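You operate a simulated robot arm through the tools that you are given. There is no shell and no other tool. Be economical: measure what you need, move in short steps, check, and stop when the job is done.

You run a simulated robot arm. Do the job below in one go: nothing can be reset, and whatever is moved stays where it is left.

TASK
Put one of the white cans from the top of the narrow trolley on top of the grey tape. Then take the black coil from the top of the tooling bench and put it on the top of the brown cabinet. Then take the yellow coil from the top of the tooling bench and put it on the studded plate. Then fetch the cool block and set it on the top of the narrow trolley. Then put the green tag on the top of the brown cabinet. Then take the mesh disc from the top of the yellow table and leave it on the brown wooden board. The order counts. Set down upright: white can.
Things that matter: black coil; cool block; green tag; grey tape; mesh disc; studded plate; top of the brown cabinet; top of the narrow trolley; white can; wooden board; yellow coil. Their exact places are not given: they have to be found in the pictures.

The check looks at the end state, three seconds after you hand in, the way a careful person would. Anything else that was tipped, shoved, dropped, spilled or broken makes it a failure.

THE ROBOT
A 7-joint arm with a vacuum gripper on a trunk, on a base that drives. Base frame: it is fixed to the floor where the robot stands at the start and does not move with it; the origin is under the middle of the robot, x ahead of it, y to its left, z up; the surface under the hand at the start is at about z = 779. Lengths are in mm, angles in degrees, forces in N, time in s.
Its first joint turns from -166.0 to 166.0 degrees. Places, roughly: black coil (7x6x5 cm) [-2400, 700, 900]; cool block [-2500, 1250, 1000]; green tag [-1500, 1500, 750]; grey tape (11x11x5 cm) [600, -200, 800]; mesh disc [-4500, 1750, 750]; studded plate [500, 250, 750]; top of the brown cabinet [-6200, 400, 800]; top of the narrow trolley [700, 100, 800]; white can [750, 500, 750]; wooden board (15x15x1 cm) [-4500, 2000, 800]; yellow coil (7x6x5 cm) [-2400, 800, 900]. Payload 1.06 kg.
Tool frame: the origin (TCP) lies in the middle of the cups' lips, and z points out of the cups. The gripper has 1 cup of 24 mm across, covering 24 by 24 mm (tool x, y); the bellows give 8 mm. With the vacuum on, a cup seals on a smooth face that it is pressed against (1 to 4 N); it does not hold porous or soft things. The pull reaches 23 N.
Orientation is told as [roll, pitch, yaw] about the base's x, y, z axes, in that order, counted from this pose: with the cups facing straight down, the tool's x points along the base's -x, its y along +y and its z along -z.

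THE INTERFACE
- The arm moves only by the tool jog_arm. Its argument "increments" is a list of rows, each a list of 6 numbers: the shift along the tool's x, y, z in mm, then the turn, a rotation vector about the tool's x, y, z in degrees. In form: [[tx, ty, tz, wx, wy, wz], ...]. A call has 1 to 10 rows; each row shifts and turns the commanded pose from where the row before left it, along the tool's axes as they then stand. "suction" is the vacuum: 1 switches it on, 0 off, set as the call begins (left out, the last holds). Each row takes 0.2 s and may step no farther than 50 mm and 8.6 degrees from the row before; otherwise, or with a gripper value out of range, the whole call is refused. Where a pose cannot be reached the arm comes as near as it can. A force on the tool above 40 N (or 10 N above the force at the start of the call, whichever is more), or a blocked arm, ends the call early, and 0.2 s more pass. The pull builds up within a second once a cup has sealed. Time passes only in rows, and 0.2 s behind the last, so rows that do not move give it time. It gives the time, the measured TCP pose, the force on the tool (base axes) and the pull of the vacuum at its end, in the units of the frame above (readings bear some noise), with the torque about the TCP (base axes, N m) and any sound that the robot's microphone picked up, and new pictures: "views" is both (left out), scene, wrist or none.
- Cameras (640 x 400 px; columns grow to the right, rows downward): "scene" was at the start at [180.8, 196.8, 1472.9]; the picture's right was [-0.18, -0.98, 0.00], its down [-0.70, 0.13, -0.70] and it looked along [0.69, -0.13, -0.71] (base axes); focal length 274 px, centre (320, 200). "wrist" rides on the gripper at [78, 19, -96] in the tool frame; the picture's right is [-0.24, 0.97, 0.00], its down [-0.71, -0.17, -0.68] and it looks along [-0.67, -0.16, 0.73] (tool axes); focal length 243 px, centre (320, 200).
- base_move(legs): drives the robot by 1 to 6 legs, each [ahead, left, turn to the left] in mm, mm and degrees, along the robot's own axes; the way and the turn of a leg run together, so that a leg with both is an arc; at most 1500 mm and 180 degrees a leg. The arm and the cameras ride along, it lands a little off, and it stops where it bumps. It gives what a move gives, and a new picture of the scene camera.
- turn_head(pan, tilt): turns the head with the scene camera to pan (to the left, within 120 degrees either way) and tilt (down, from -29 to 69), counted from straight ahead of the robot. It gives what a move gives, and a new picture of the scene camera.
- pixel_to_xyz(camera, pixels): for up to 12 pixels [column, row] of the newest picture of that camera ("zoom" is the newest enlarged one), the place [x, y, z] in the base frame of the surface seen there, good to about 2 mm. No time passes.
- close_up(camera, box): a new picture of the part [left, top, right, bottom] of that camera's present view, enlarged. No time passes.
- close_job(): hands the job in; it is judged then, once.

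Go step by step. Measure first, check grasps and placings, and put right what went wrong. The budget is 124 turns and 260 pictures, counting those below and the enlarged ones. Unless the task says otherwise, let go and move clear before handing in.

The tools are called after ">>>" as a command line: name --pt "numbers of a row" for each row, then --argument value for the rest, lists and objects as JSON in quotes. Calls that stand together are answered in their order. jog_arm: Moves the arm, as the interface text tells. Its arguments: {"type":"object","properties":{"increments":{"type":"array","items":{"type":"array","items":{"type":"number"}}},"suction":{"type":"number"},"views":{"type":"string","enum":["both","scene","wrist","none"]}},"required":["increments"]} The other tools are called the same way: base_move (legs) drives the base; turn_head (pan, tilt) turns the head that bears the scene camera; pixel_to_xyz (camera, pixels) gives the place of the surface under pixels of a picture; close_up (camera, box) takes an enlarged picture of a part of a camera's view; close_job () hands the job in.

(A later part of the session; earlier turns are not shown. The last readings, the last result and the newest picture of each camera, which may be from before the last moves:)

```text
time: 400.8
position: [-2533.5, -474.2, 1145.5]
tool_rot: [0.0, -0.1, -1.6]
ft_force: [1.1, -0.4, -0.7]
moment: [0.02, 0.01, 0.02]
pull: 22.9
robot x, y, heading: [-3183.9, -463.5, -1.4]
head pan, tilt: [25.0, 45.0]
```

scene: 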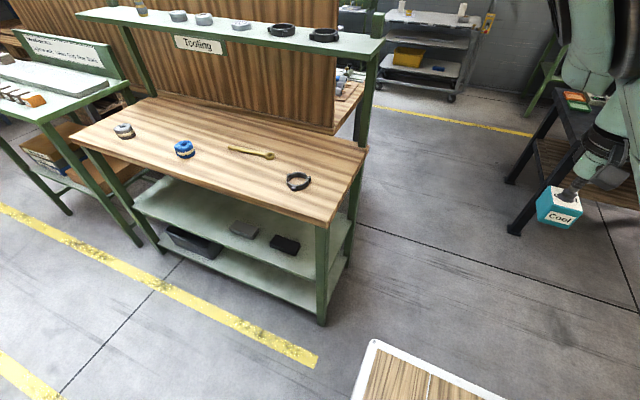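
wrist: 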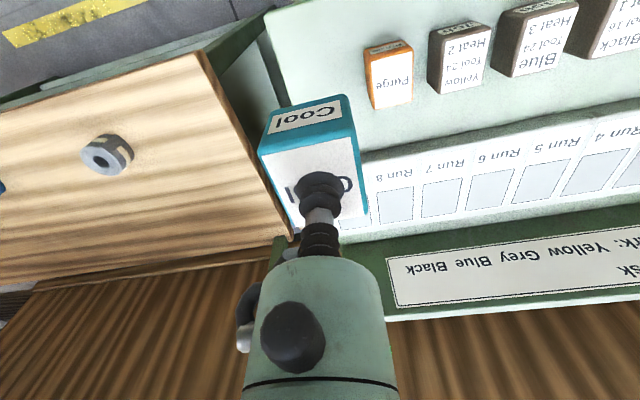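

>>> base_move --legs '[[0, 0, 1.8], [1500, 0, 0], [1150, 0, 0]]'

```text
time: 413.8
position: [48.2, -396.8, 1145.7]
tool_rot: [-0.2, -0.1, 0.8]
ft_force: [-0.8, 0.3, -0.4]
moment: [-0.03, 0.03, 0.03]
pull: 23.2
robot x, y, heading: [-604.7, -414.2, 1.0]
head pan, tilt: [25.0, 45.0]
```

scene: 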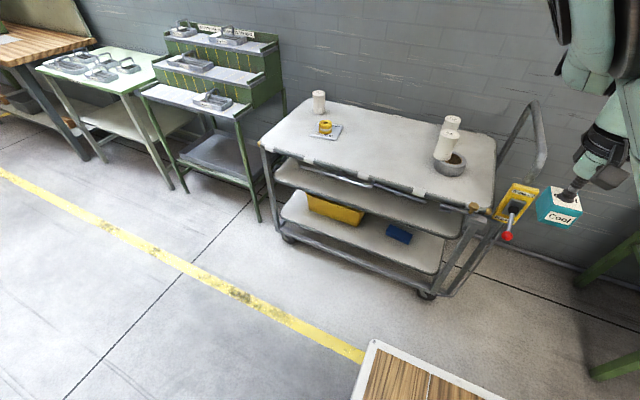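

>>> base_move --legs '[[0, 480, -1], [560, 0, 0]]'

>>> turn_head --pan 0 --tilt 45

```text
time: 419.5
position: [622.0, 58.4, 1145.9]
tool_rot: [-0.1, -0.1, -1.4]
ft_force: [-0.3, 0.1, -0.5]
moment: [0.03, 0.0, 0.02]
pull: 22.9
robot x, y, heading: [-29.8, 68.2, -1.0]
head pan, tilt: [25.0, 45.0]
```

scene: 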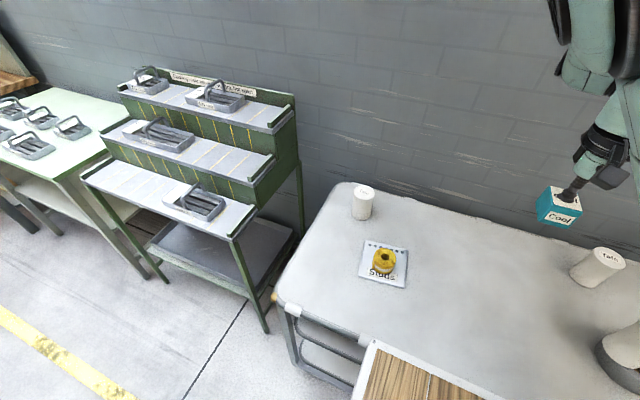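

```text
time: 420.4
position: [623.1, 56.2, 1146.7]
tool_rot: [-0.1, -0.1, -1.4]
ft_force: [0.5, 0.6, -0.5]
moment: [0.03, 0.02, 0.03]
pull: 23.1
robot x, y, heading: [-29.0, 63.6, -0.6]
head pan, tilt: [0.0, 45.0]
```

scene: 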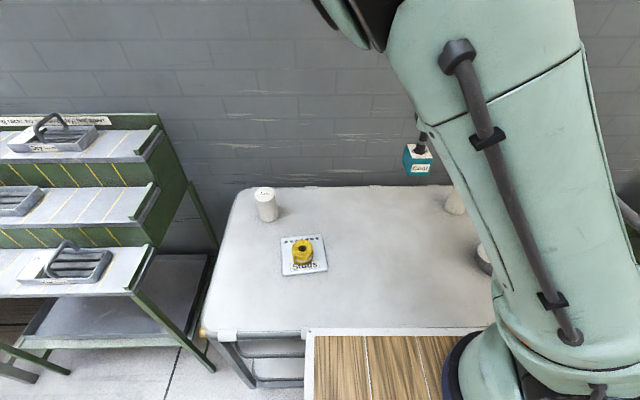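

Plenty of free room around (680,60). Lowering the block there.

>>> jog_arm --pt "-19 0 20 0 0 0" --pt "-19 0 30 0 0 0" --pt "-19 0 40 0 0 0" --pt "0 0 45 0 0 0" --pt "0 0 45 0 0 0" --pt "0 0 45 0 0 0" --pt "0 0 45 0 0 0" --pt "0 0 33 0 0 0" --pt "0 0 0 0 0 0"

```text
time: 422.4
position: [681.0, 58.0, 839.3]
tool_rot: [-0.2, -0.1, -1.4]
ft_force: [0.2, -0.3, -1.0]
moment: [0.01, -0.01, -0.01]
pull: 22.9
robot x, y, heading: [-31.6, 60.8, -0.9]
head pan, tilt: [0.0, 45.0]
```

scene: 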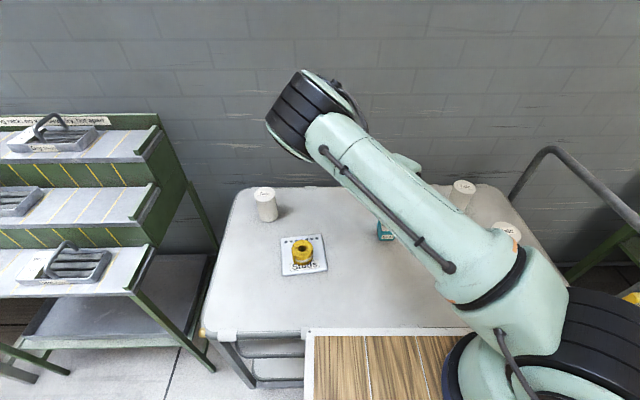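
wrist: 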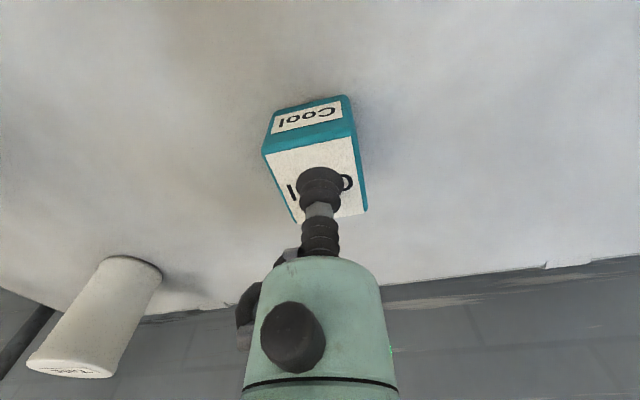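

>>> jog_arm --pt "0 0 9 0 0 0" --pt "0 0 4 0 0 0" --pt "0 0 3 0 0 0" --pt "0 0 2 0 0 0" --pt "0 0 0 0 0 0" --views "wrist"

```text
time: 423.6
position: [681.1, 54.6, 824.8]
tool_rot: [-0.1, -0.2, -1.4]
ft_force: [1.4, -1.4, 4.1]
moment: [0.0, 0.0, 0.02]
pull: 22.8
robot x, y, heading: [-32.3, 61.9, -1.1]
head pan, tilt: [0.0, 45.0]
```

wrist: 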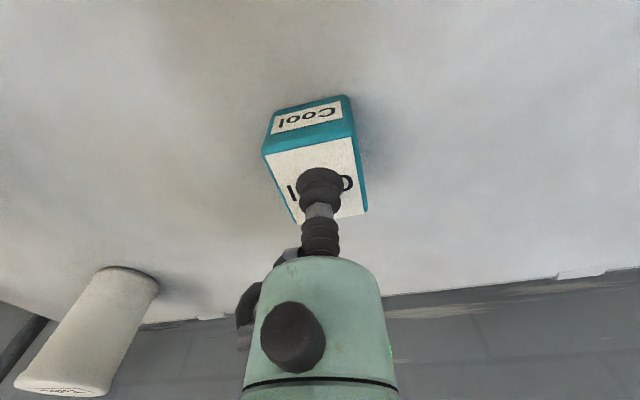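

Contact (force +4). Releasing and rising; afterwards I'll look for the green tag at the fitting bench.

>>> jog_arm --pt "0 0 0 0 0 0" --pt "0 0 0 0 0 0" --pt "0 0 0 0 0 0" --pt "0 0 -3 0 0 0" --pt "0 0 -10 0 0 0" --pt "0 0 -45 0 0 0" --pt "0 0 -48 0 0 0" --pt "0 0 -48 0 0 0" --pt "0 0 -48 0 0 0" --pt "0 0 -48 0 0 0" --suction 0 --views "wrist"

>>> jog_arm --pt "0 0 -45 0 0 0" --pt "0 0 -25 0 0 0" --pt "0 0 0 0 0 0" --views "none"

>>> base_move --legs '[[-450, 0, 1], [0, 0, 120], [0, 0, 60]]'

>>> turn_head --pan -45 --tilt 25

```text
time: 425.8
position: [676.3, 58.4, 1071.9]
tool_rot: [-0.1, 0.0, -1.3]
ft_force: [0.0, 0.4, 0.9]
moment: [0.01, 0.02, 0.0]
pull: 0.0
robot x, y, heading: [-30.2, 63.2, -1.2]
head pan, tilt: [0.0, 45.0]
```

wrist: 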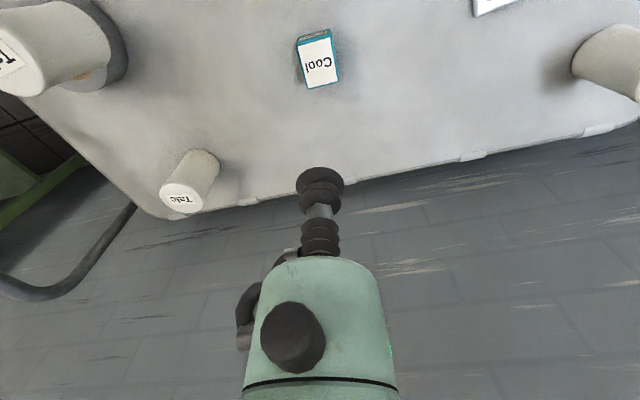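

```text
time: 426.6
position: [676.2, 56.7, 1145.4]
tool_rot: [-0.1, -0.1, -1.4]
ft_force: [0.4, -0.5, 0.4]
moment: [-0.02, -0.02, -0.02]
pull: 0.0
robot x, y, heading: [-31.6, 62.3, -0.8]
head pan, tilt: [0.0, 45.0]
```

```text
time: 436.9
position: [-1181.8, 99.5, 1144.5]
tool_rot: [-0.1, -0.1, 176.7]
ft_force: [0.3, 1.0, 0.1]
moment: [0.0, 0.0, 0.02]
pull: 0.0
robot x, y, heading: [-479.2, 71.8, 177.0]
head pan, tilt: [0.0, 45.0]
```

scene: 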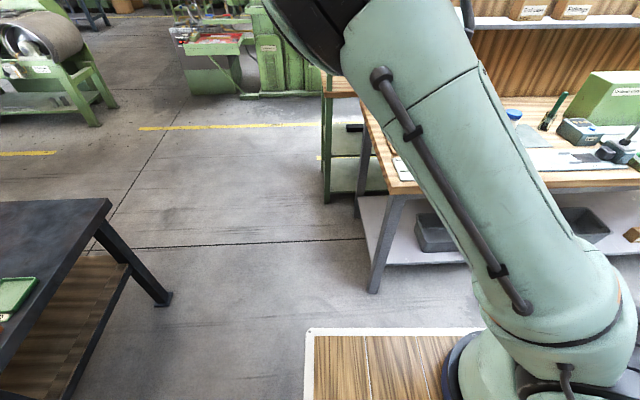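

```text
time: 438.0
position: [-1182.8, 100.0, 1144.9]
tool_rot: [-0.1, -0.1, 176.7]
ft_force: [0.5, 0.2, 0.4]
moment: [-0.02, 0.02, 0.01]
pull: 0.2
robot x, y, heading: [-478.3, 68.2, 177.1]
head pan, tilt: [-45.0, 25.0]
```

scene: 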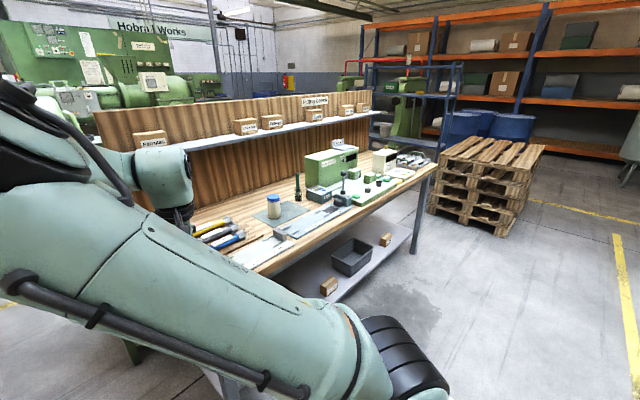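

>>> close_up --camera "scene" --box '[270, 120, 450, 232]'

>>> pixel_to_xyz --camera "zoom" --pixels '[[370, 200], [410, 190], [440, 180], [380, 230], [330, 200], [520, 140], [470, 160], [300, 240]]'

```text
3.56 times, centred on (360, 176) of scene
```

zoom: 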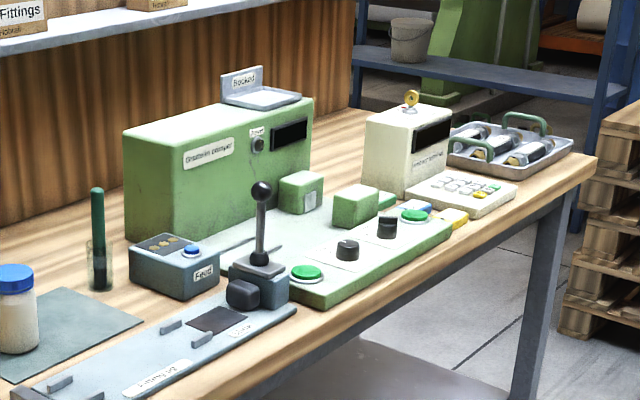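

```text
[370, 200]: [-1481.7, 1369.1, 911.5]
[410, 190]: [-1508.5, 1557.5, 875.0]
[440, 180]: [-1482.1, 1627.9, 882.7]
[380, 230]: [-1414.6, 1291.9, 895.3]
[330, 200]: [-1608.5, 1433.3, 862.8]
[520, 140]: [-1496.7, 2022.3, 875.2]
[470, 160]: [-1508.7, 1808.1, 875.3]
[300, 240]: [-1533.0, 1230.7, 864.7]
```

The tags (green, blue, yellow) seem to lie between the analyser and the terminal near (-1500,1550). I'll strafe along the bench to y≈1500.

>>> base_move --legs '[[0, 0, 3], [0, -1450, 0]]'

>>> turn_head --pan 8 --tilt 30

```text
time: 445.9
position: [-1190.9, 1559.3, 1145.8]
tool_rot: [-0.2, -0.1, -179.8]
ft_force: [-0.3, 0.1, -0.9]
moment: [-0.02, -0.05, -0.03]
pull: 0.0
robot x, y, heading: [-480.5, 1574.6, -179.6]
head pan, tilt: [-45.0, 25.0]
```

scene: 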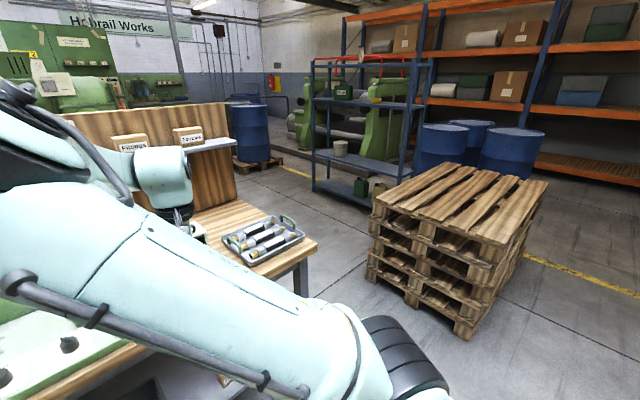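

```text
time: 447.1
position: [-1192.1, 1558.1, 1144.9]
tool_rot: [0.0, -0.1, -179.8]
ft_force: [-0.2, 0.8, -0.4]
moment: [-0.03, 0.01, 0.01]
pull: 0.0
robot x, y, heading: [-482.6, 1569.9, -179.2]
head pan, tilt: [8.0, 30.0]
```

scene: 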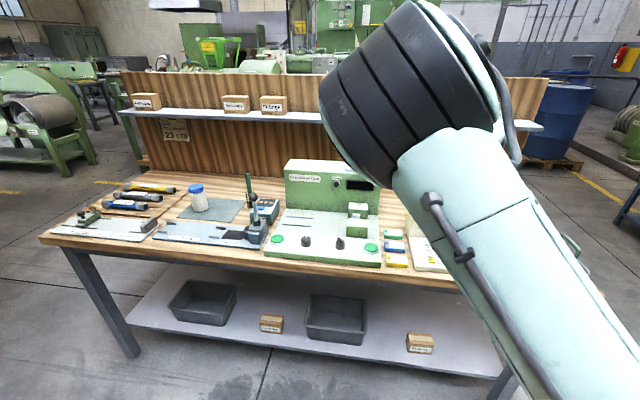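

Green, blue and yellow tags show at (394,234), (395,247) and (396,260), right of the test set. Zooming and measuring.

>>> close_up --camera "scene" --box '[340, 200, 452, 280]'

>>> pixel_to_xyz --camera "zoom" --pixels '[[300, 190], [260, 180], [345, 185], [310, 205], [300, 265], [310, 340], [280, 165], [120, 130], [450, 270], [90, 40], [170, 270], [240, 240]]'

```text
5.00 times, centred on (396, 240) of scene
```

zoom: 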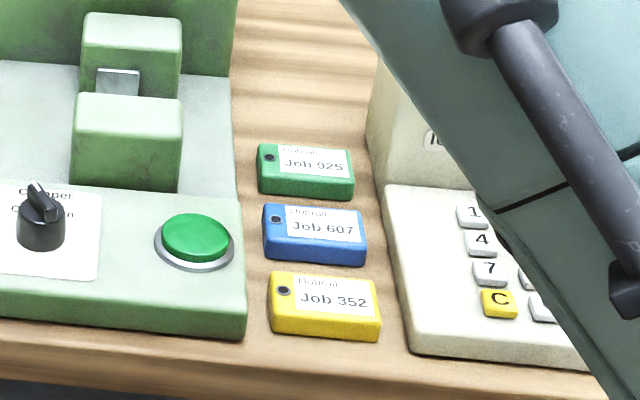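

```text
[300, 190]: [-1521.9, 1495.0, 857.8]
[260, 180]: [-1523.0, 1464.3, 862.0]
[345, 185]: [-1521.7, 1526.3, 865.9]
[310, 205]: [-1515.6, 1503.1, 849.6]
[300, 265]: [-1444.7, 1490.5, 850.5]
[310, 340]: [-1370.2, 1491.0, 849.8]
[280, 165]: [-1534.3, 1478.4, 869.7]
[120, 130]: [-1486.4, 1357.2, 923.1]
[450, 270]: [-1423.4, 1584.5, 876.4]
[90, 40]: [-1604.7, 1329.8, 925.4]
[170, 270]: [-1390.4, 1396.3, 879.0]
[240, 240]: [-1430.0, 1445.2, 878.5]
```

>>> pixel_to_xyz --camera "zoom" --pixels '[[310, 158], [335, 172], [300, 150], [350, 155], [265, 148], [350, 182], [375, 100], [372, 150], [390, 175], [385, 70], [290, 145], [330, 146]]'

>>> base_move --legs '[[150, 40, -0.6]]'

>>> turn_head --pan -25 --tilt 30

```text
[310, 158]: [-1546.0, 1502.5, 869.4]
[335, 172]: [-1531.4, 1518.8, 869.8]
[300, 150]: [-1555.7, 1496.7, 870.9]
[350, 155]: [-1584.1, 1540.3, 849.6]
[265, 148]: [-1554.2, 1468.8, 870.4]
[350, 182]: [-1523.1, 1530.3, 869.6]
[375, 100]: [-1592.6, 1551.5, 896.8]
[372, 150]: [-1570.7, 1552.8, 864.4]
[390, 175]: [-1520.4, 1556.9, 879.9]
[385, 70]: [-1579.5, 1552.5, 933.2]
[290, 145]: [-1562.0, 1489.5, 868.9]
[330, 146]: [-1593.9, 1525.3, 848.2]
```

```text
time: 448.5
position: [-1339.2, 1525.7, 1144.4]
tool_rot: [-0.1, -0.2, 179.7]
ft_force: [-0.2, -0.2, -0.9]
moment: [0.01, -0.02, 0.02]
pull: 0.0
robot x, y, heading: [-634.8, 1528.9, 180.0]
head pan, tilt: [8.0, 30.0]
```

scene: 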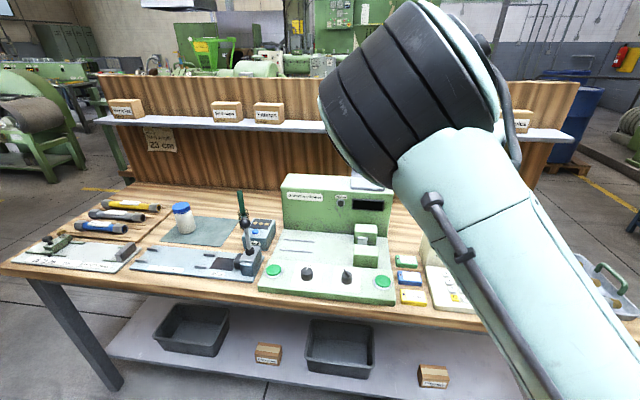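

```text
time: 449.4
position: [-1341.1, 1525.2, 1143.9]
tool_rot: [-0.1, -0.2, 179.7]
ft_force: [-0.7, 0.2, 0.6]
moment: [0.02, -0.03, 0.02]
pull: 0.1
robot x, y, heading: [-633.6, 1532.3, 180.0]
head pan, tilt: [-25.0, 30.0]
```

scene: 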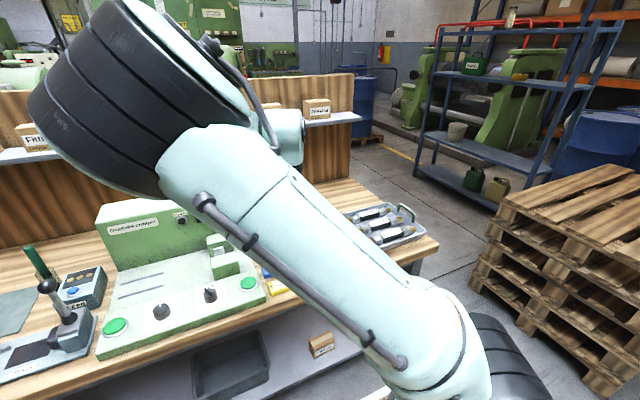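

Tag top: centre (-1542,1497), z 870. Moving the base 120 mm nearer and bringing the wrist over it for a look.

>>> base_move --legs '[[120, 0, 0]]'

>>> jog_arm --pt "-15 5 30 0 0 0" --pt "-15 5 30 0 0 0" --pt "-15 5 30 0 0 0" --pt "-15 5 30 0 0 0" --pt "0 0 25 0 0 0" --pt "0 0 0 0 0 0" --views "wrist"

>>> close_up --camera "wrist" --box '[220, 40, 420, 240]'

```text
time: 450.7
position: [-1458.2, 1526.4, 1144.2]
tool_rot: [-0.1, 0.0, 179.7]
ft_force: [-0.7, -0.4, -0.2]
moment: [0.0, -0.01, -0.01]
pull: 0.2
robot x, y, heading: [-749.7, 1532.4, -179.9]
head pan, tilt: [-25.0, 30.0]
```

scene: 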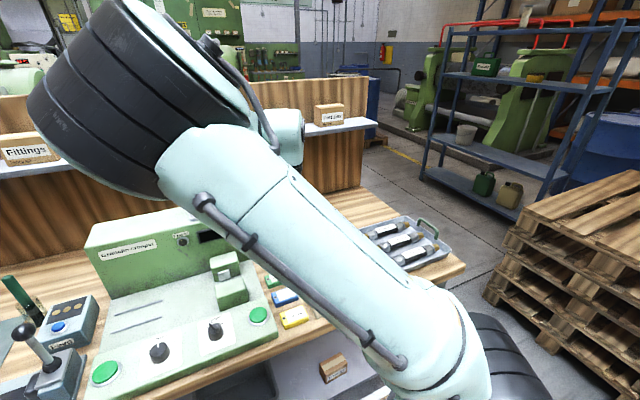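

```text
time: 452.1
position: [-1520.8, 1505.6, 1001.5]
tool_rot: [-0.1, -0.1, 179.7]
ft_force: [0.3, 0.4, 0.4]
moment: [0.01, 0.0, 0.01]
pull: 0.1
robot x, y, heading: [-752.0, 1534.2, 179.7]
head pan, tilt: [-25.0, 30.0]
```

wrist: 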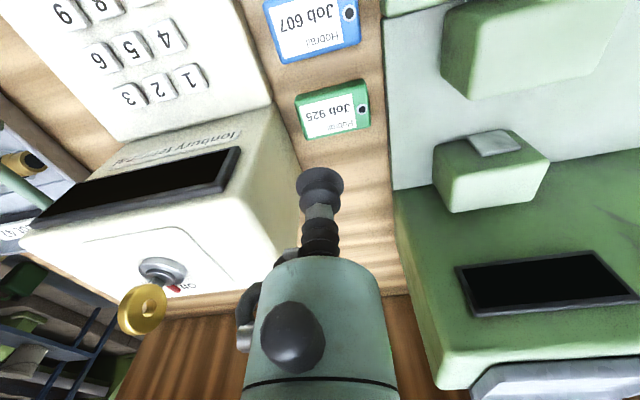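

```text
2.00 times, centred on (320, 140) of wrist
```

zoom: 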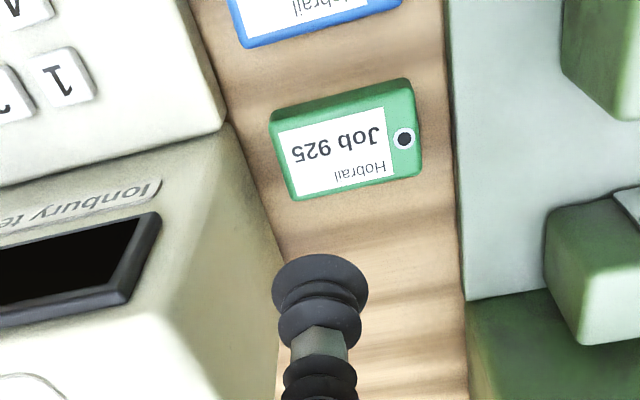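

>>> pixel_to_xyz --camera "zoom" --pixels '[[335, 150], [285, 130], [385, 115], [300, 190], [405, 138], [355, 140], [150, 350], [245, 250], [225, 125], [40, 390]]'

```text
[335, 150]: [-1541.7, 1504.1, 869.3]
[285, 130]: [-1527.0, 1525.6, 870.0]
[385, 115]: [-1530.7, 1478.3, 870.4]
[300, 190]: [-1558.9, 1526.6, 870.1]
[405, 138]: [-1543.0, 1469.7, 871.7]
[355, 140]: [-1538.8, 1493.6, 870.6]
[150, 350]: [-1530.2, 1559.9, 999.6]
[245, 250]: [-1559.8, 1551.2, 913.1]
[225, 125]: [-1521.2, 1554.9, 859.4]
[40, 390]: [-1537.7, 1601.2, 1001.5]
```

The terminal's side is at y≈1552, so there's clearance. I'll go to (-1542,1494) and press on the label.

>>> jog_arm --pt "-11 6 10 0 0 0" --pt "-10 5.6 20 0 0 0" --pt "0 0 40 0 0 0" --pt "0 0 40 0 0 0" --pt "0 0 14 0 0 0" --pt "0 0 5 0 0 0" --pt "0 0 4 0 0 0" --pt "0 0 2 0 0 0" --pt "0 0 0 0 0 0" --pt "0 0 0 0 0 0" --suction 1 --views "wrist"

```text
time: 454.3
position: [-1540.2, 1493.8, 865.0]
tool_rot: [-0.1, -0.1, 179.7]
ft_force: [-5.4, -0.1, 13.3]
moment: [0.0, -0.02, -0.02]
pull: 22.6
robot x, y, heading: [-750.4, 1530.0, 180.0]
head pan, tilt: [-25.0, 30.0]
```

wrist: 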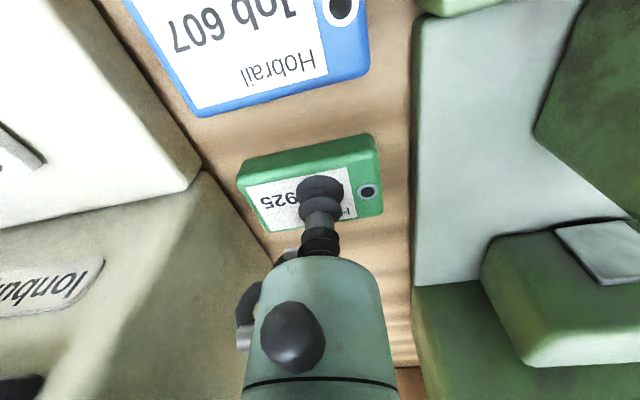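

Sealed at 22.6 N. Lifting, drawing in, backing off, and then measuring the pallet stack for the north route.

>>> jog_arm --pt "0 0 -5 0 0 0" --pt "0 0 -15 0 0 0" --pt "0 0 -40 0 0 0" --pt "0 0 -48 0 0 0" --pt "0 0 -48 0 0 0" --pt "0 0 -48 0 0 0" --pt "10 0 -48 0 0 0" --pt "30 0 -28 0 0 0" --pt "35 0 0 0 0 0" --pt "35 0 0 0 0 0" --views "wrist"

>>> base_move --legs '[[-250, 0, 0]]'

>>> turn_head --pan -60 --tilt 40

>>> pixel_to_xyz --camera "scene" --pixels '[[320, 200], [250, 150], [200, 200], [400, 200], [450, 250], [300, 280], [250, 250], [350, 120], [200, 100], [500, 150]]'

```text
time: 456.5
position: [-1430.8, 1493.9, 1144.1]
tool_rot: [0.0, -0.1, 179.6]
ft_force: [-0.8, -0.2, -0.7]
moment: [0.02, -0.02, -0.02]
pull: 23.2
robot x, y, heading: [-752.7, 1529.1, 180.0]
head pan, tilt: [-25.0, 30.0]
```

wrist: 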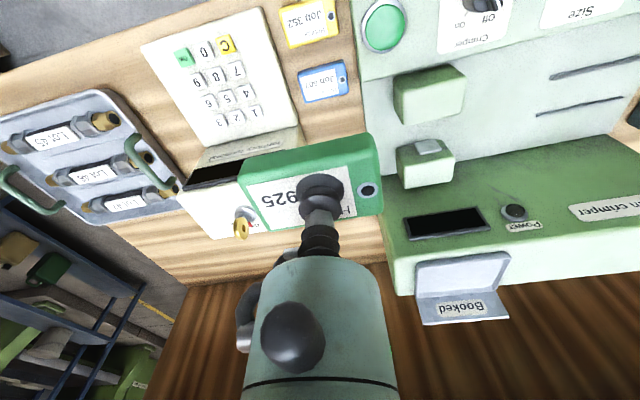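

```text
time: 458.3
position: [-1181.9, 1491.1, 1144.8]
tool_rot: [-0.1, 0.0, 179.7]
ft_force: [-0.8, -0.8, -0.7]
moment: [0.04, 0.01, 0.0]
pull: 22.5
robot x, y, heading: [-500.3, 1530.9, -180.1]
head pan, tilt: [-25.0, 30.0]
```

scene: 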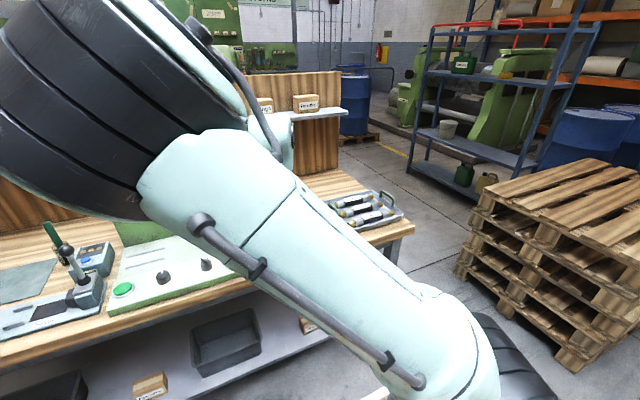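

```text
time: 459.3
position: [-1182.6, 1491.3, 1143.3]
tool_rot: [-0.1, -0.1, 179.7]
ft_force: [0.2, 0.1, -0.7]
moment: [-0.03, -0.01, 0.02]
pull: 23.0
robot x, y, heading: [-500.7, 1531.6, -179.9]
head pan, tilt: [-60.0, 40.0]
```

scene: 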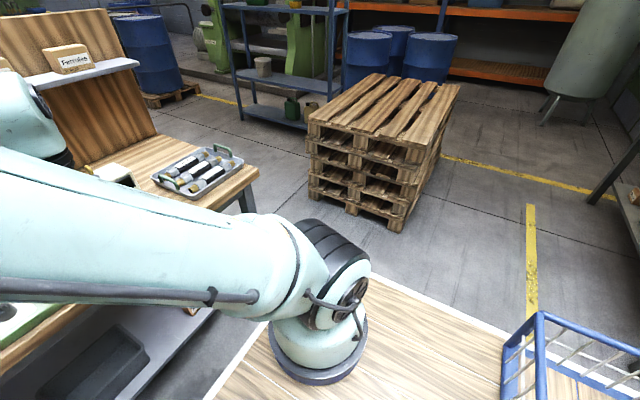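

```text
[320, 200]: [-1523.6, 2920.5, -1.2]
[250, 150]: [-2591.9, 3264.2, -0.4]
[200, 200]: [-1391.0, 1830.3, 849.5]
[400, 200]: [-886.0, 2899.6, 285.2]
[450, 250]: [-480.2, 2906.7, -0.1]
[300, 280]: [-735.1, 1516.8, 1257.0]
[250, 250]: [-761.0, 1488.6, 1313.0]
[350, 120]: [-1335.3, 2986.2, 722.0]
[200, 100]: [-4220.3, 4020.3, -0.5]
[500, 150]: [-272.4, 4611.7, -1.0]
```

>>> base_move --legs '[[0, -965, 0]]'

```text
time: 464.3
position: [-1206.7, 2425.6, 1144.1]
tool_rot: [-0.1, -0.1, -177.3]
ft_force: [0.5, -0.6, -1.0]
moment: [0.02, 0.0, 0.02]
pull: 22.7
robot x, y, heading: [-527.4, 2496.7, -177.1]
head pan, tilt: [-60.0, 40.0]
```

scene: 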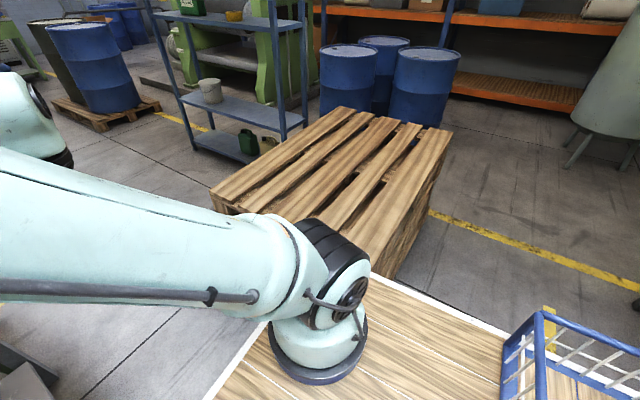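

>>> base_move --legs '[[0, 0, -2.9], [1400, 0, 0]]'

```text
time: 471.8
position: [-2617.9, 2402.8, 1144.4]
tool_rot: [-0.1, -0.1, -178.0]
ft_force: [-0.4, -0.6, -0.2]
moment: [0.03, -0.02, -0.01]
pull: 22.7
robot x, y, heading: [-1943.2, 2470.8, -177.8]
head pan, tilt: [-60.0, 40.0]
```

scene: 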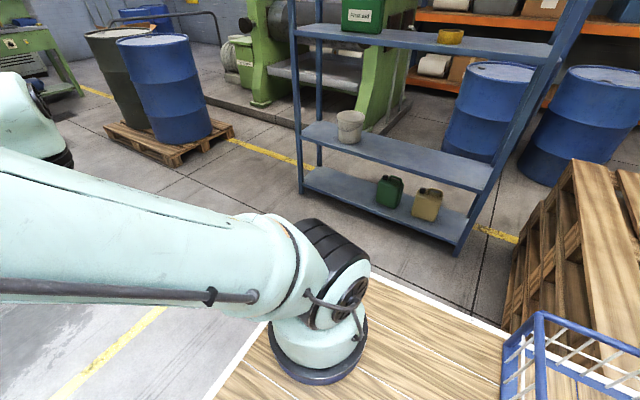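

>>> pixel_to_xyz --camera "scene" --pixels '[[457, 252], [303, 190], [180, 160], [110, 128], [235, 130]]'

>>> base_move --legs '[[0, 0, -2.2], [1150, 0, 0], [0, -430, 0]]'

```text
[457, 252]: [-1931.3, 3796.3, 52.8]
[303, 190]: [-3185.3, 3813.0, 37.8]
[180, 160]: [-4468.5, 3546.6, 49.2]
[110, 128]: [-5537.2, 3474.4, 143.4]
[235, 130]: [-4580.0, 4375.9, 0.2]
```

```text
time: 480.3
position: [-3779.2, 2861.2, 1143.8]
tool_rot: [-0.1, -0.2, 179.8]
ft_force: [0.0, -0.4, -0.7]
moment: [0.02, 0.01, -0.02]
pull: 22.8
robot x, y, heading: [-3101.0, 2902.4, -180.1]
head pan, tilt: [-60.0, 40.0]
```

scene: 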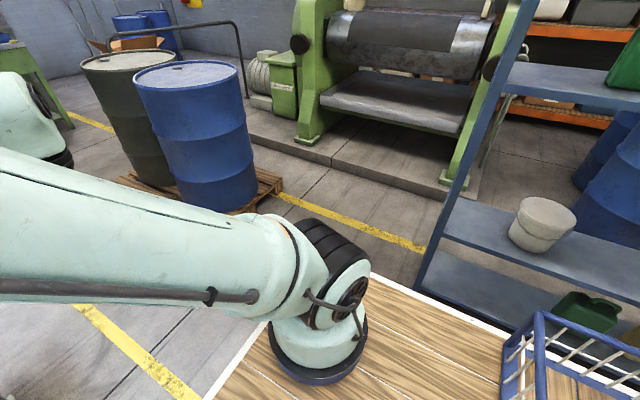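

>>> base_move --legs '[[1500, 0, 0], [1500, 0, 0]]'

```text
time: 494.9
position: [-6823.0, 2853.2, 1143.1]
tool_rot: [-0.1, 0.0, -180.0]
ft_force: [0.3, -0.5, 0.1]
moment: [-0.02, 0.02, -0.01]
pull: 22.6
robot x, y, heading: [-6139.0, 2897.4, -179.5]
head pan, tilt: [-60.0, 40.0]
```

scene: 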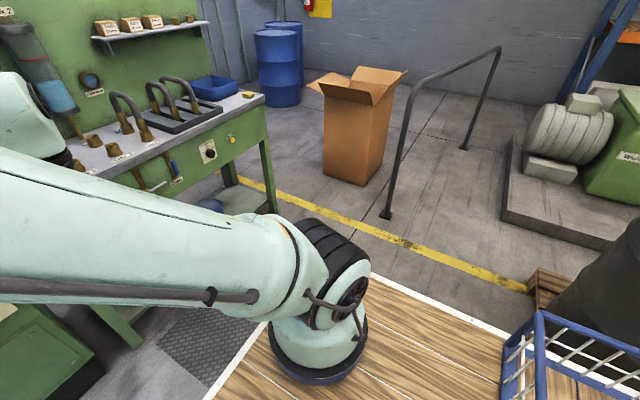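

>>> pixel_to_xyz --camera "scene" --pixels '[[262, 98], [275, 210], [140, 345], [345, 180], [390, 215], [240, 95], [90, 380], [155, 235]]'

>>> turn_head --pan 10 --tilt 35

```text
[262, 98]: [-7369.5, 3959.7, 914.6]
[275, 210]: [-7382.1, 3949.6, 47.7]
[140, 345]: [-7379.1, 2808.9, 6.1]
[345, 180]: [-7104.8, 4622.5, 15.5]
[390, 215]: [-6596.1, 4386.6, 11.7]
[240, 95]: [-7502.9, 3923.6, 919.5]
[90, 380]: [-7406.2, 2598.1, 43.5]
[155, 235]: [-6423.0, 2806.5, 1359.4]
```

```text
time: 496.4
position: [-6822.2, 2852.6, 1142.7]
tool_rot: [-0.1, -0.1, -179.9]
ft_force: [0.7, -0.4, -0.9]
moment: [0.0, 0.0, 0.03]
pull: 23.4
robot x, y, heading: [-6142.1, 2896.3, -179.7]
head pan, tilt: [10.0, 35.0]
```

scene: 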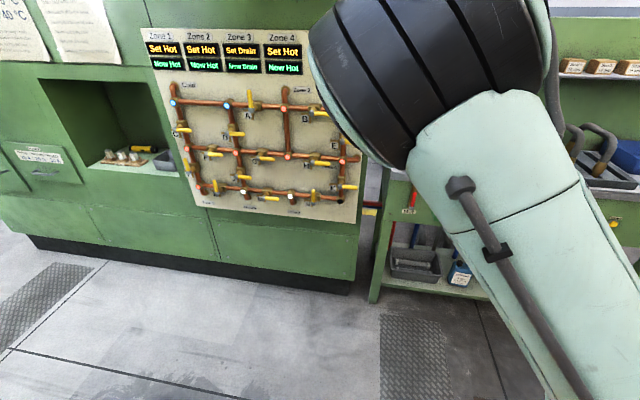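

Facing the bench here leaves no room, so I'll turn right (arm toward north), strafe left to x≈-6800 and then reverse down the aisle.

>>> base_move --legs '[[0, 0, -90], [0, 670, 0]]'

>>> jog_arm --pt "40 0 0 0 0 0" --pt "40 0 0 0 0 0" --pt "0 0 0 0 0 0" --views "none"

>>> turn_head --pan 0 --tilt 20

```text
time: 503.8
position: [-6894.9, 3534.1, 1144.0]
tool_rot: [-0.1, -0.1, 92.7]
ft_force: [-0.8, 0.2, -0.2]
moment: [-0.02, 0.03, 0.0]
pull: 23.4
robot x, y, heading: [-6820.8, 2857.6, 92.9]
head pan, tilt: [10.0, 35.0]
```

scene: 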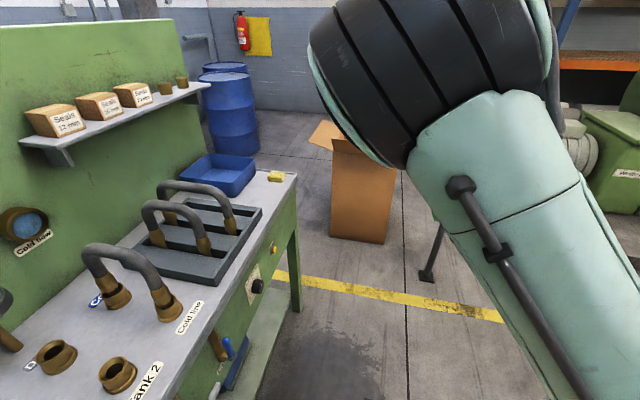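

```text
time: 504.6
position: [-6893.8, 3454.1, 1141.2]
tool_rot: [-0.1, -0.1, 92.7]
ft_force: [0.0, 0.6, -1.2]
moment: [0.01, -0.03, -0.01]
pull: 22.8
robot x, y, heading: [-6821.0, 2858.0, 93.0]
head pan, tilt: [10.0, 35.0]
```

```text
time: 505.4
position: [-6893.6, 3455.4, 1142.1]
tool_rot: [-0.1, -0.1, 92.7]
ft_force: [0.3, -0.1, -1.4]
moment: [0.01, -0.01, -0.02]
pull: 23.1
robot x, y, heading: [-6821.8, 2855.4, 93.3]
head pan, tilt: [0.0, 20.0]
```

scene: 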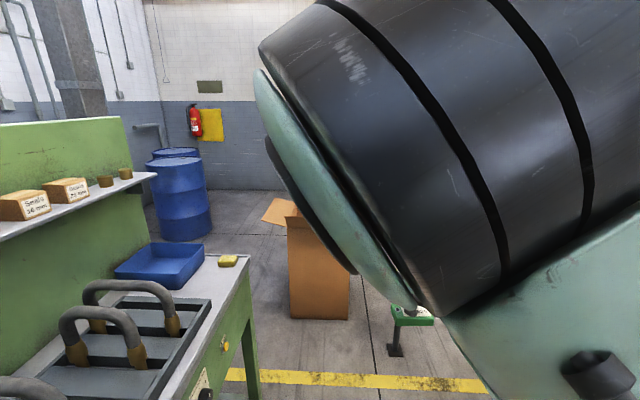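

>>> pixel_to_xyz --camera "scene" --pixels '[[265, 60], [290, 100], [330, 200], [400, 280], [270, 150]]'

>>> base_move --legs '[[0, 0, -3], [-1300, 0, 0]]'

```text
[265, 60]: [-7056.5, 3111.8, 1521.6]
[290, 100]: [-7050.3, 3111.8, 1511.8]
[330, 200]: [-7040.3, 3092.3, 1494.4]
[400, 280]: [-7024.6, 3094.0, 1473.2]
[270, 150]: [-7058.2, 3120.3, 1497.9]
```

```text
time: 512.4
position: [-6863.0, 2139.3, 1142.2]
tool_rot: [-0.1, -0.2, 89.0]
ft_force: [0.0, 0.9, -0.9]
moment: [0.0, 0.04, -0.04]
pull: 22.8
robot x, y, heading: [-6829.1, 1539.5, 89.5]
head pan, tilt: [0.0, 20.0]
```

scene: 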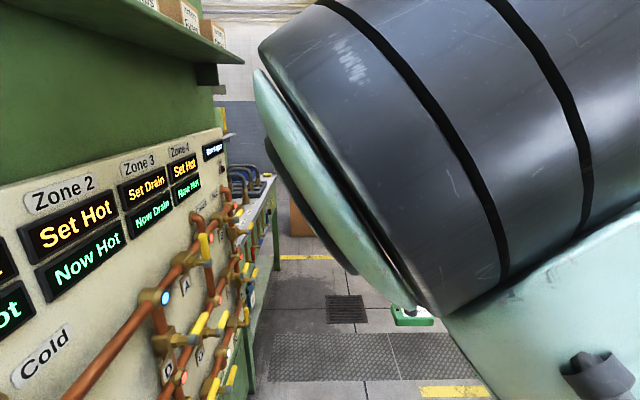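

>>> base_move --legs '[[-1340, 0, 0], [0, 75, 0]]'

```text
time: 519.9
position: [-6958.1, 780.1, 1143.2]
tool_rot: [-0.1, -0.1, 87.4]
ft_force: [0.0, 0.4, 0.2]
moment: [0.0, -0.01, 0.02]
pull: 22.9
robot x, y, heading: [-6936.5, 178.2, 87.5]
head pan, tilt: [0.0, 20.0]
```

scene: 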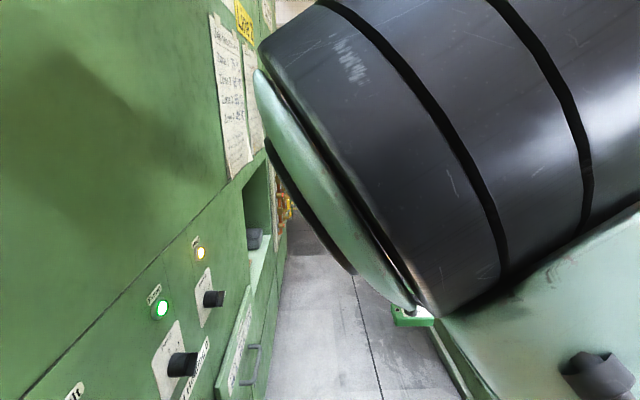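

>>> base_move --legs '[[0, 0, -87.5]]'

>>> turn_head --pan -40 --tilt 35

```text
time: 524.0
position: [-6341.1, 231.3, 1142.6]
tool_rot: [-0.1, -0.1, 1.0]
ft_force: [0.3, -0.3, -0.1]
moment: [0.02, 0.04, 0.0]
pull: 22.8
robot x, y, heading: [-6940.1, 179.6, 1.2]
head pan, tilt: [0.0, 20.0]
```

scene: 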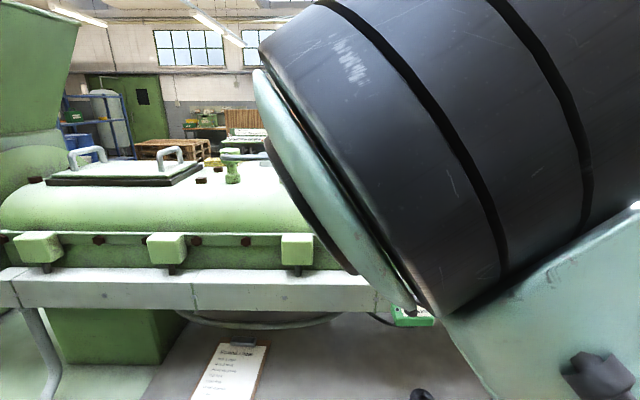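

```text
time: 525.0
position: [-6341.6, 231.6, 1142.0]
tool_rot: [-0.1, -0.2, 0.9]
ft_force: [0.7, 0.1, -0.2]
moment: [0.01, -0.03, 0.0]
pull: 23.1
robot x, y, heading: [-6942.8, 174.5, 1.5]
head pan, tilt: [-40.0, 35.0]
```

scene: 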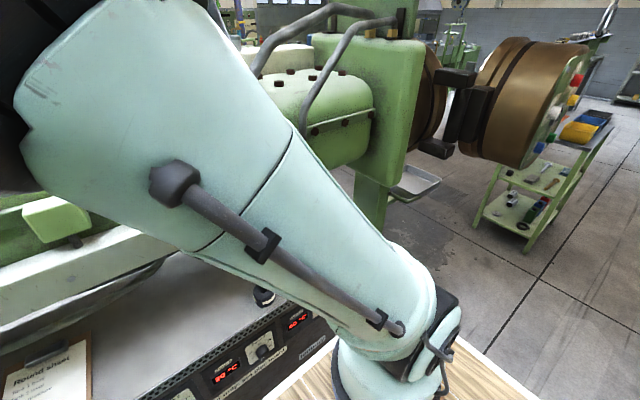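

Moving sideways to y≈330, clear of the coil, and then down beside the duct.

>>> jog_arm --pt "0 33 0 0 0 0" --pt "0 33 0 0 0 0" --pt "0 33 0 0 0 0" --pt "0 0 43 0 0 0" --pt "0 0 43 0 0 0" --pt "0 0 43 0 0 0" --pt "0 0 43 0 0 0" --pt "0 0 43 0 0 0" --pt "0 0 40 0 0 0" --pt "0 0 0 0 0 0"

```text
time: 527.2
position: [-6343.6, 328.1, 885.0]
tool_rot: [-0.1, -0.1, 0.9]
ft_force: [-0.8, -0.1, -0.6]
moment: [0.02, -0.02, -0.01]
pull: 23.4
robot x, y, heading: [-6941.5, 176.5, 1.2]
head pan, tilt: [-40.0, 35.0]
```

scene: 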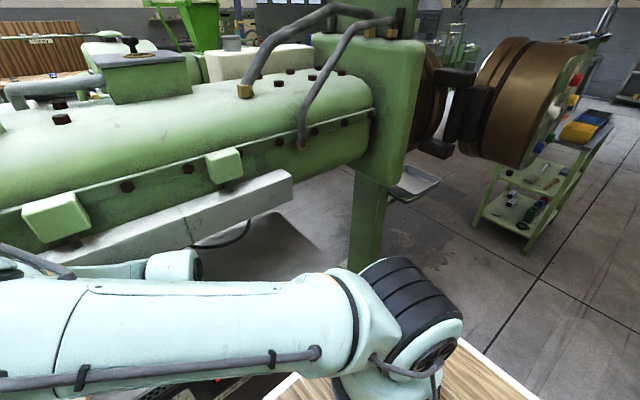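
wrist: 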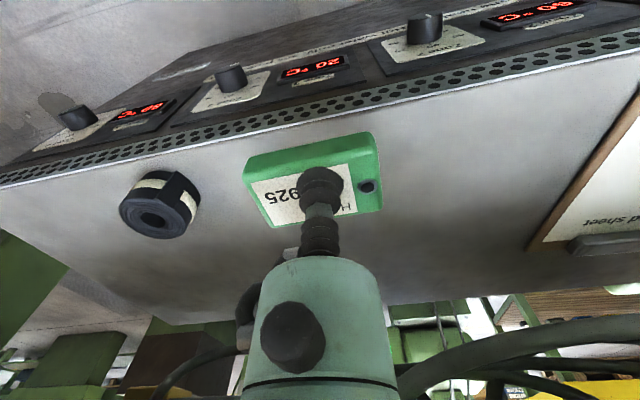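

>>> jog_arm --pt "-16 0 0 0 0 0" --pt "-15 0 0 0 0 0" --pt "-15 0 0 0 0 0" --pt "0 0 25 0 0 0" --pt "0 0 25 0 0 0" --pt "0 0 20 0 0 0" --pt "0 0 0 0 0 0" --views "wrist"

```text
time: 528.8
position: [-6298.8, 328.2, 817.5]
tool_rot: [-0.2, -0.1, 0.9]
ft_force: [0.1, -0.1, -0.1]
moment: [-0.02, 0.02, 0.03]
pull: 22.3
robot x, y, heading: [-6940.9, 180.2, 1.1]
head pan, tilt: [-40.0, 35.0]
```

wrist: 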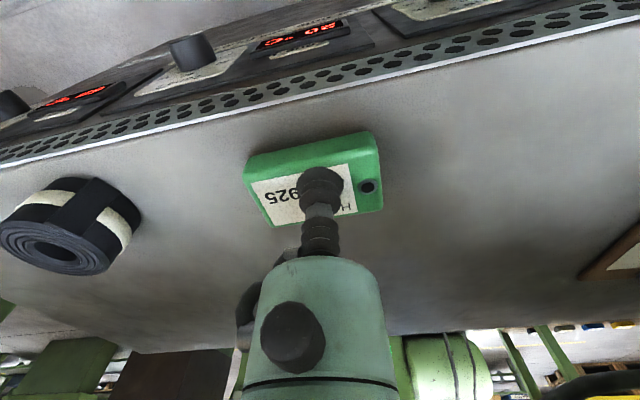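

>>> jog_arm --pt "0 0 10 0 0 0" --pt "0 0 5 0 0 0" --pt "0 0 3 0 0 0" --pt "0 0 2 0 0 0" --pt "0 0 0 0 0 0" --views "wrist"

```text
time: 530.0
position: [-6296.6, 329.3, 798.1]
tool_rot: [-0.1, -0.2, 1.0]
ft_force: [-3.8, -1.4, 11.1]
moment: [-0.04, 0.01, 0.04]
pull: 23.2
robot x, y, heading: [-6944.1, 179.0, 1.0]
head pan, tilt: [-40.0, 35.0]
```

wrist: 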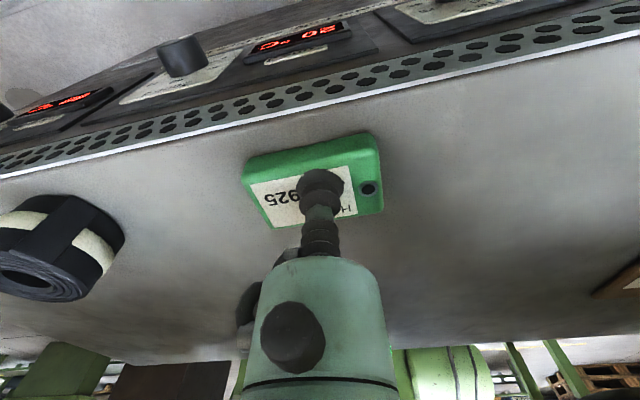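

Contact. Releasing, rising and drawing back.

>>> jog_arm --pt "0 0 -1 0 0 0" --pt "0 0 0 0 0 0" --pt "0 0 0 0 0 0" --pt "0 0 -3 0 0 0" --pt "0 0 -10 0 0 0" --pt "0 0 -40 0 0 0" --pt "10 0 -40 0 0 0" --pt "20 0 -40 0 0 0" --pt "20 0 -40 0 0 0" --pt "0 0 0 0 0 0" --suction 0 --views "wrist"

>>> jog_arm --pt "0 0 -45 0 0 0" --pt "0 0 -45 0 0 0" --pt "0 0 -45 0 0 0" --pt "0 0 -40 0 0 0" --pt "0 -35 0 0 0 0" --pt "0 -35 0 0 0 0" --pt "0 -35 0 0 0 0" --pt "0 0 0 0 0 0" --views "both"

```text
time: 532.2
position: [-6349.3, 330.5, 972.6]
tool_rot: [-0.1, -0.1, 0.9]
ft_force: [0.5, -0.3, -0.3]
moment: [0.0, -0.01, 0.01]
pull: 0.0
robot x, y, heading: [-6943.3, 179.6, 1.2]
head pan, tilt: [-40.0, 35.0]
```

wrist: 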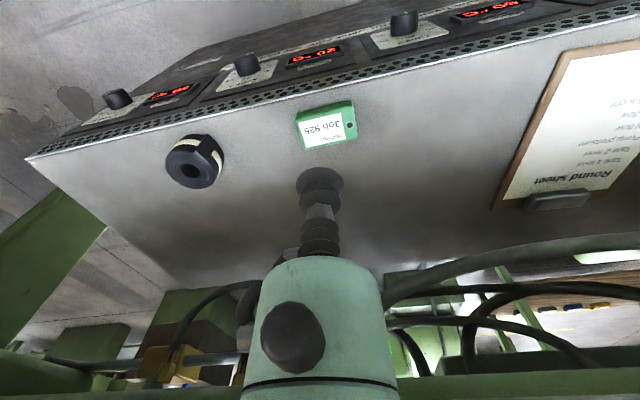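

```text
time: 534.0
position: [-6346.5, 225.5, 1145.8]
tool_rot: [0.0, -0.1, 0.9]
ft_force: [0.4, -0.6, 0.9]
moment: [-0.02, 0.0, 0.02]
pull: 0.0
robot x, y, heading: [-6940.3, 179.5, 1.1]
head pan, tilt: [-40.0, 35.0]
```

scene: 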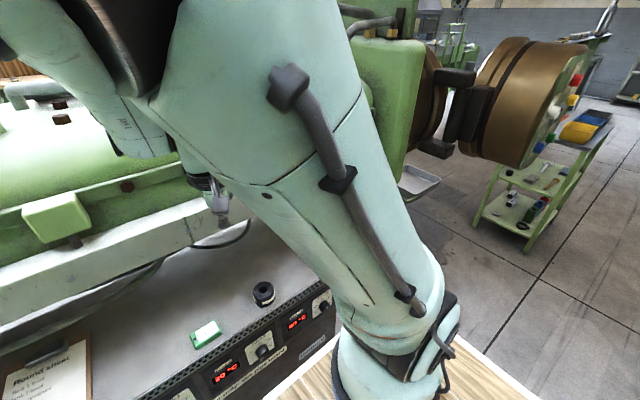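
wrist: 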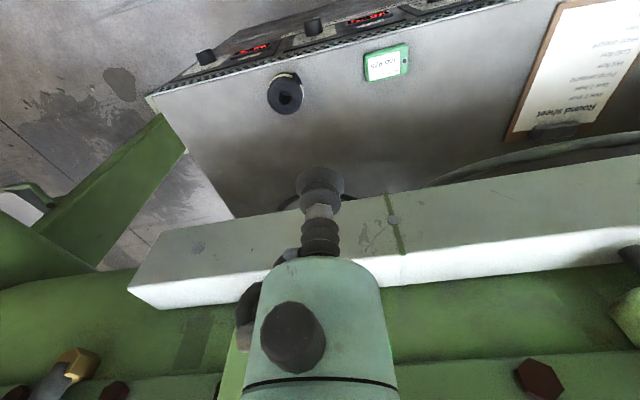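

The black coil and green tag are both on the cabinet. Last job: drive out north and round to the west side of the yellow table.

>>> base_move --legs '[[0, 0, 89], [0, -110, 0], [1350, 0, 0]]'

```text
time: 545.3
position: [-6876.1, 2111.0, 1145.9]
tool_rot: [-0.1, -0.1, 89.6]
ft_force: [-0.7, -0.4, -0.4]
moment: [-0.01, -0.04, -0.01]
pull: 0.0
robot x, y, heading: [-6838.9, 1515.5, 89.9]
head pan, tilt: [-40.0, 35.0]
```

scene: 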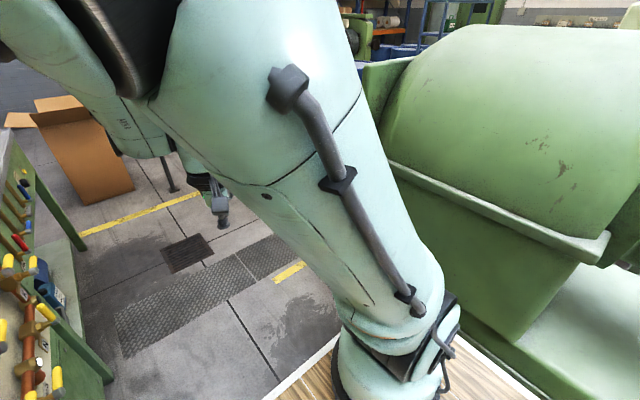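

>>> base_move --legs '[[1370, 0, 0], [0, 0, -90], [1500, 0, 0], [120, 0, 0]]'

>>> turn_head --pan -40 --tilt 30

```text
time: 564.1
position: [-4567.4, 2736.0, 1147.5]
tool_rot: [-0.2, -0.1, -5.9]
ft_force: [0.2, 0.1, 0.4]
moment: [0.0, 0.01, -0.02]
pull: 0.1
robot x, y, heading: [-5162.6, 2758.3, -5.6]
head pan, tilt: [-40.0, 35.0]
```

scene: 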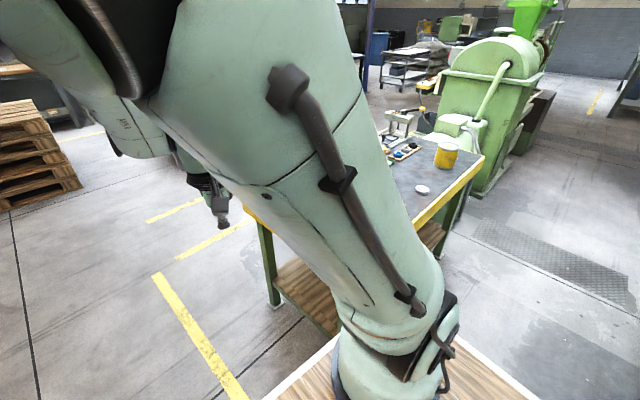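

```text
time: 564.7
position: [-4568.0, 2736.3, 1147.8]
tool_rot: [-0.1, -0.1, -6.0]
ft_force: [0.4, 0.2, 0.3]
moment: [-0.01, -0.02, -0.01]
pull: 0.0
robot x, y, heading: [-5160.8, 2757.5, -5.7]
head pan, tilt: [-40.0, 30.0]
```

scene: 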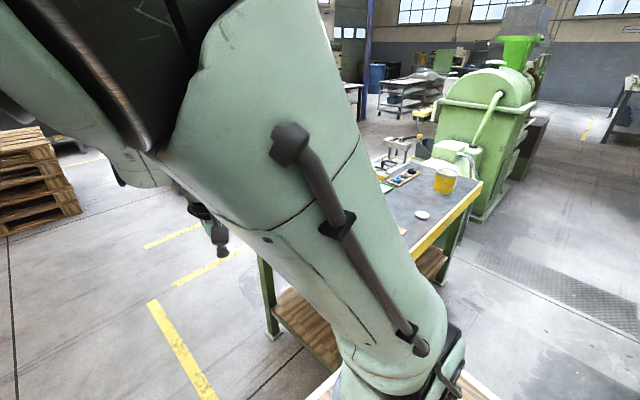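

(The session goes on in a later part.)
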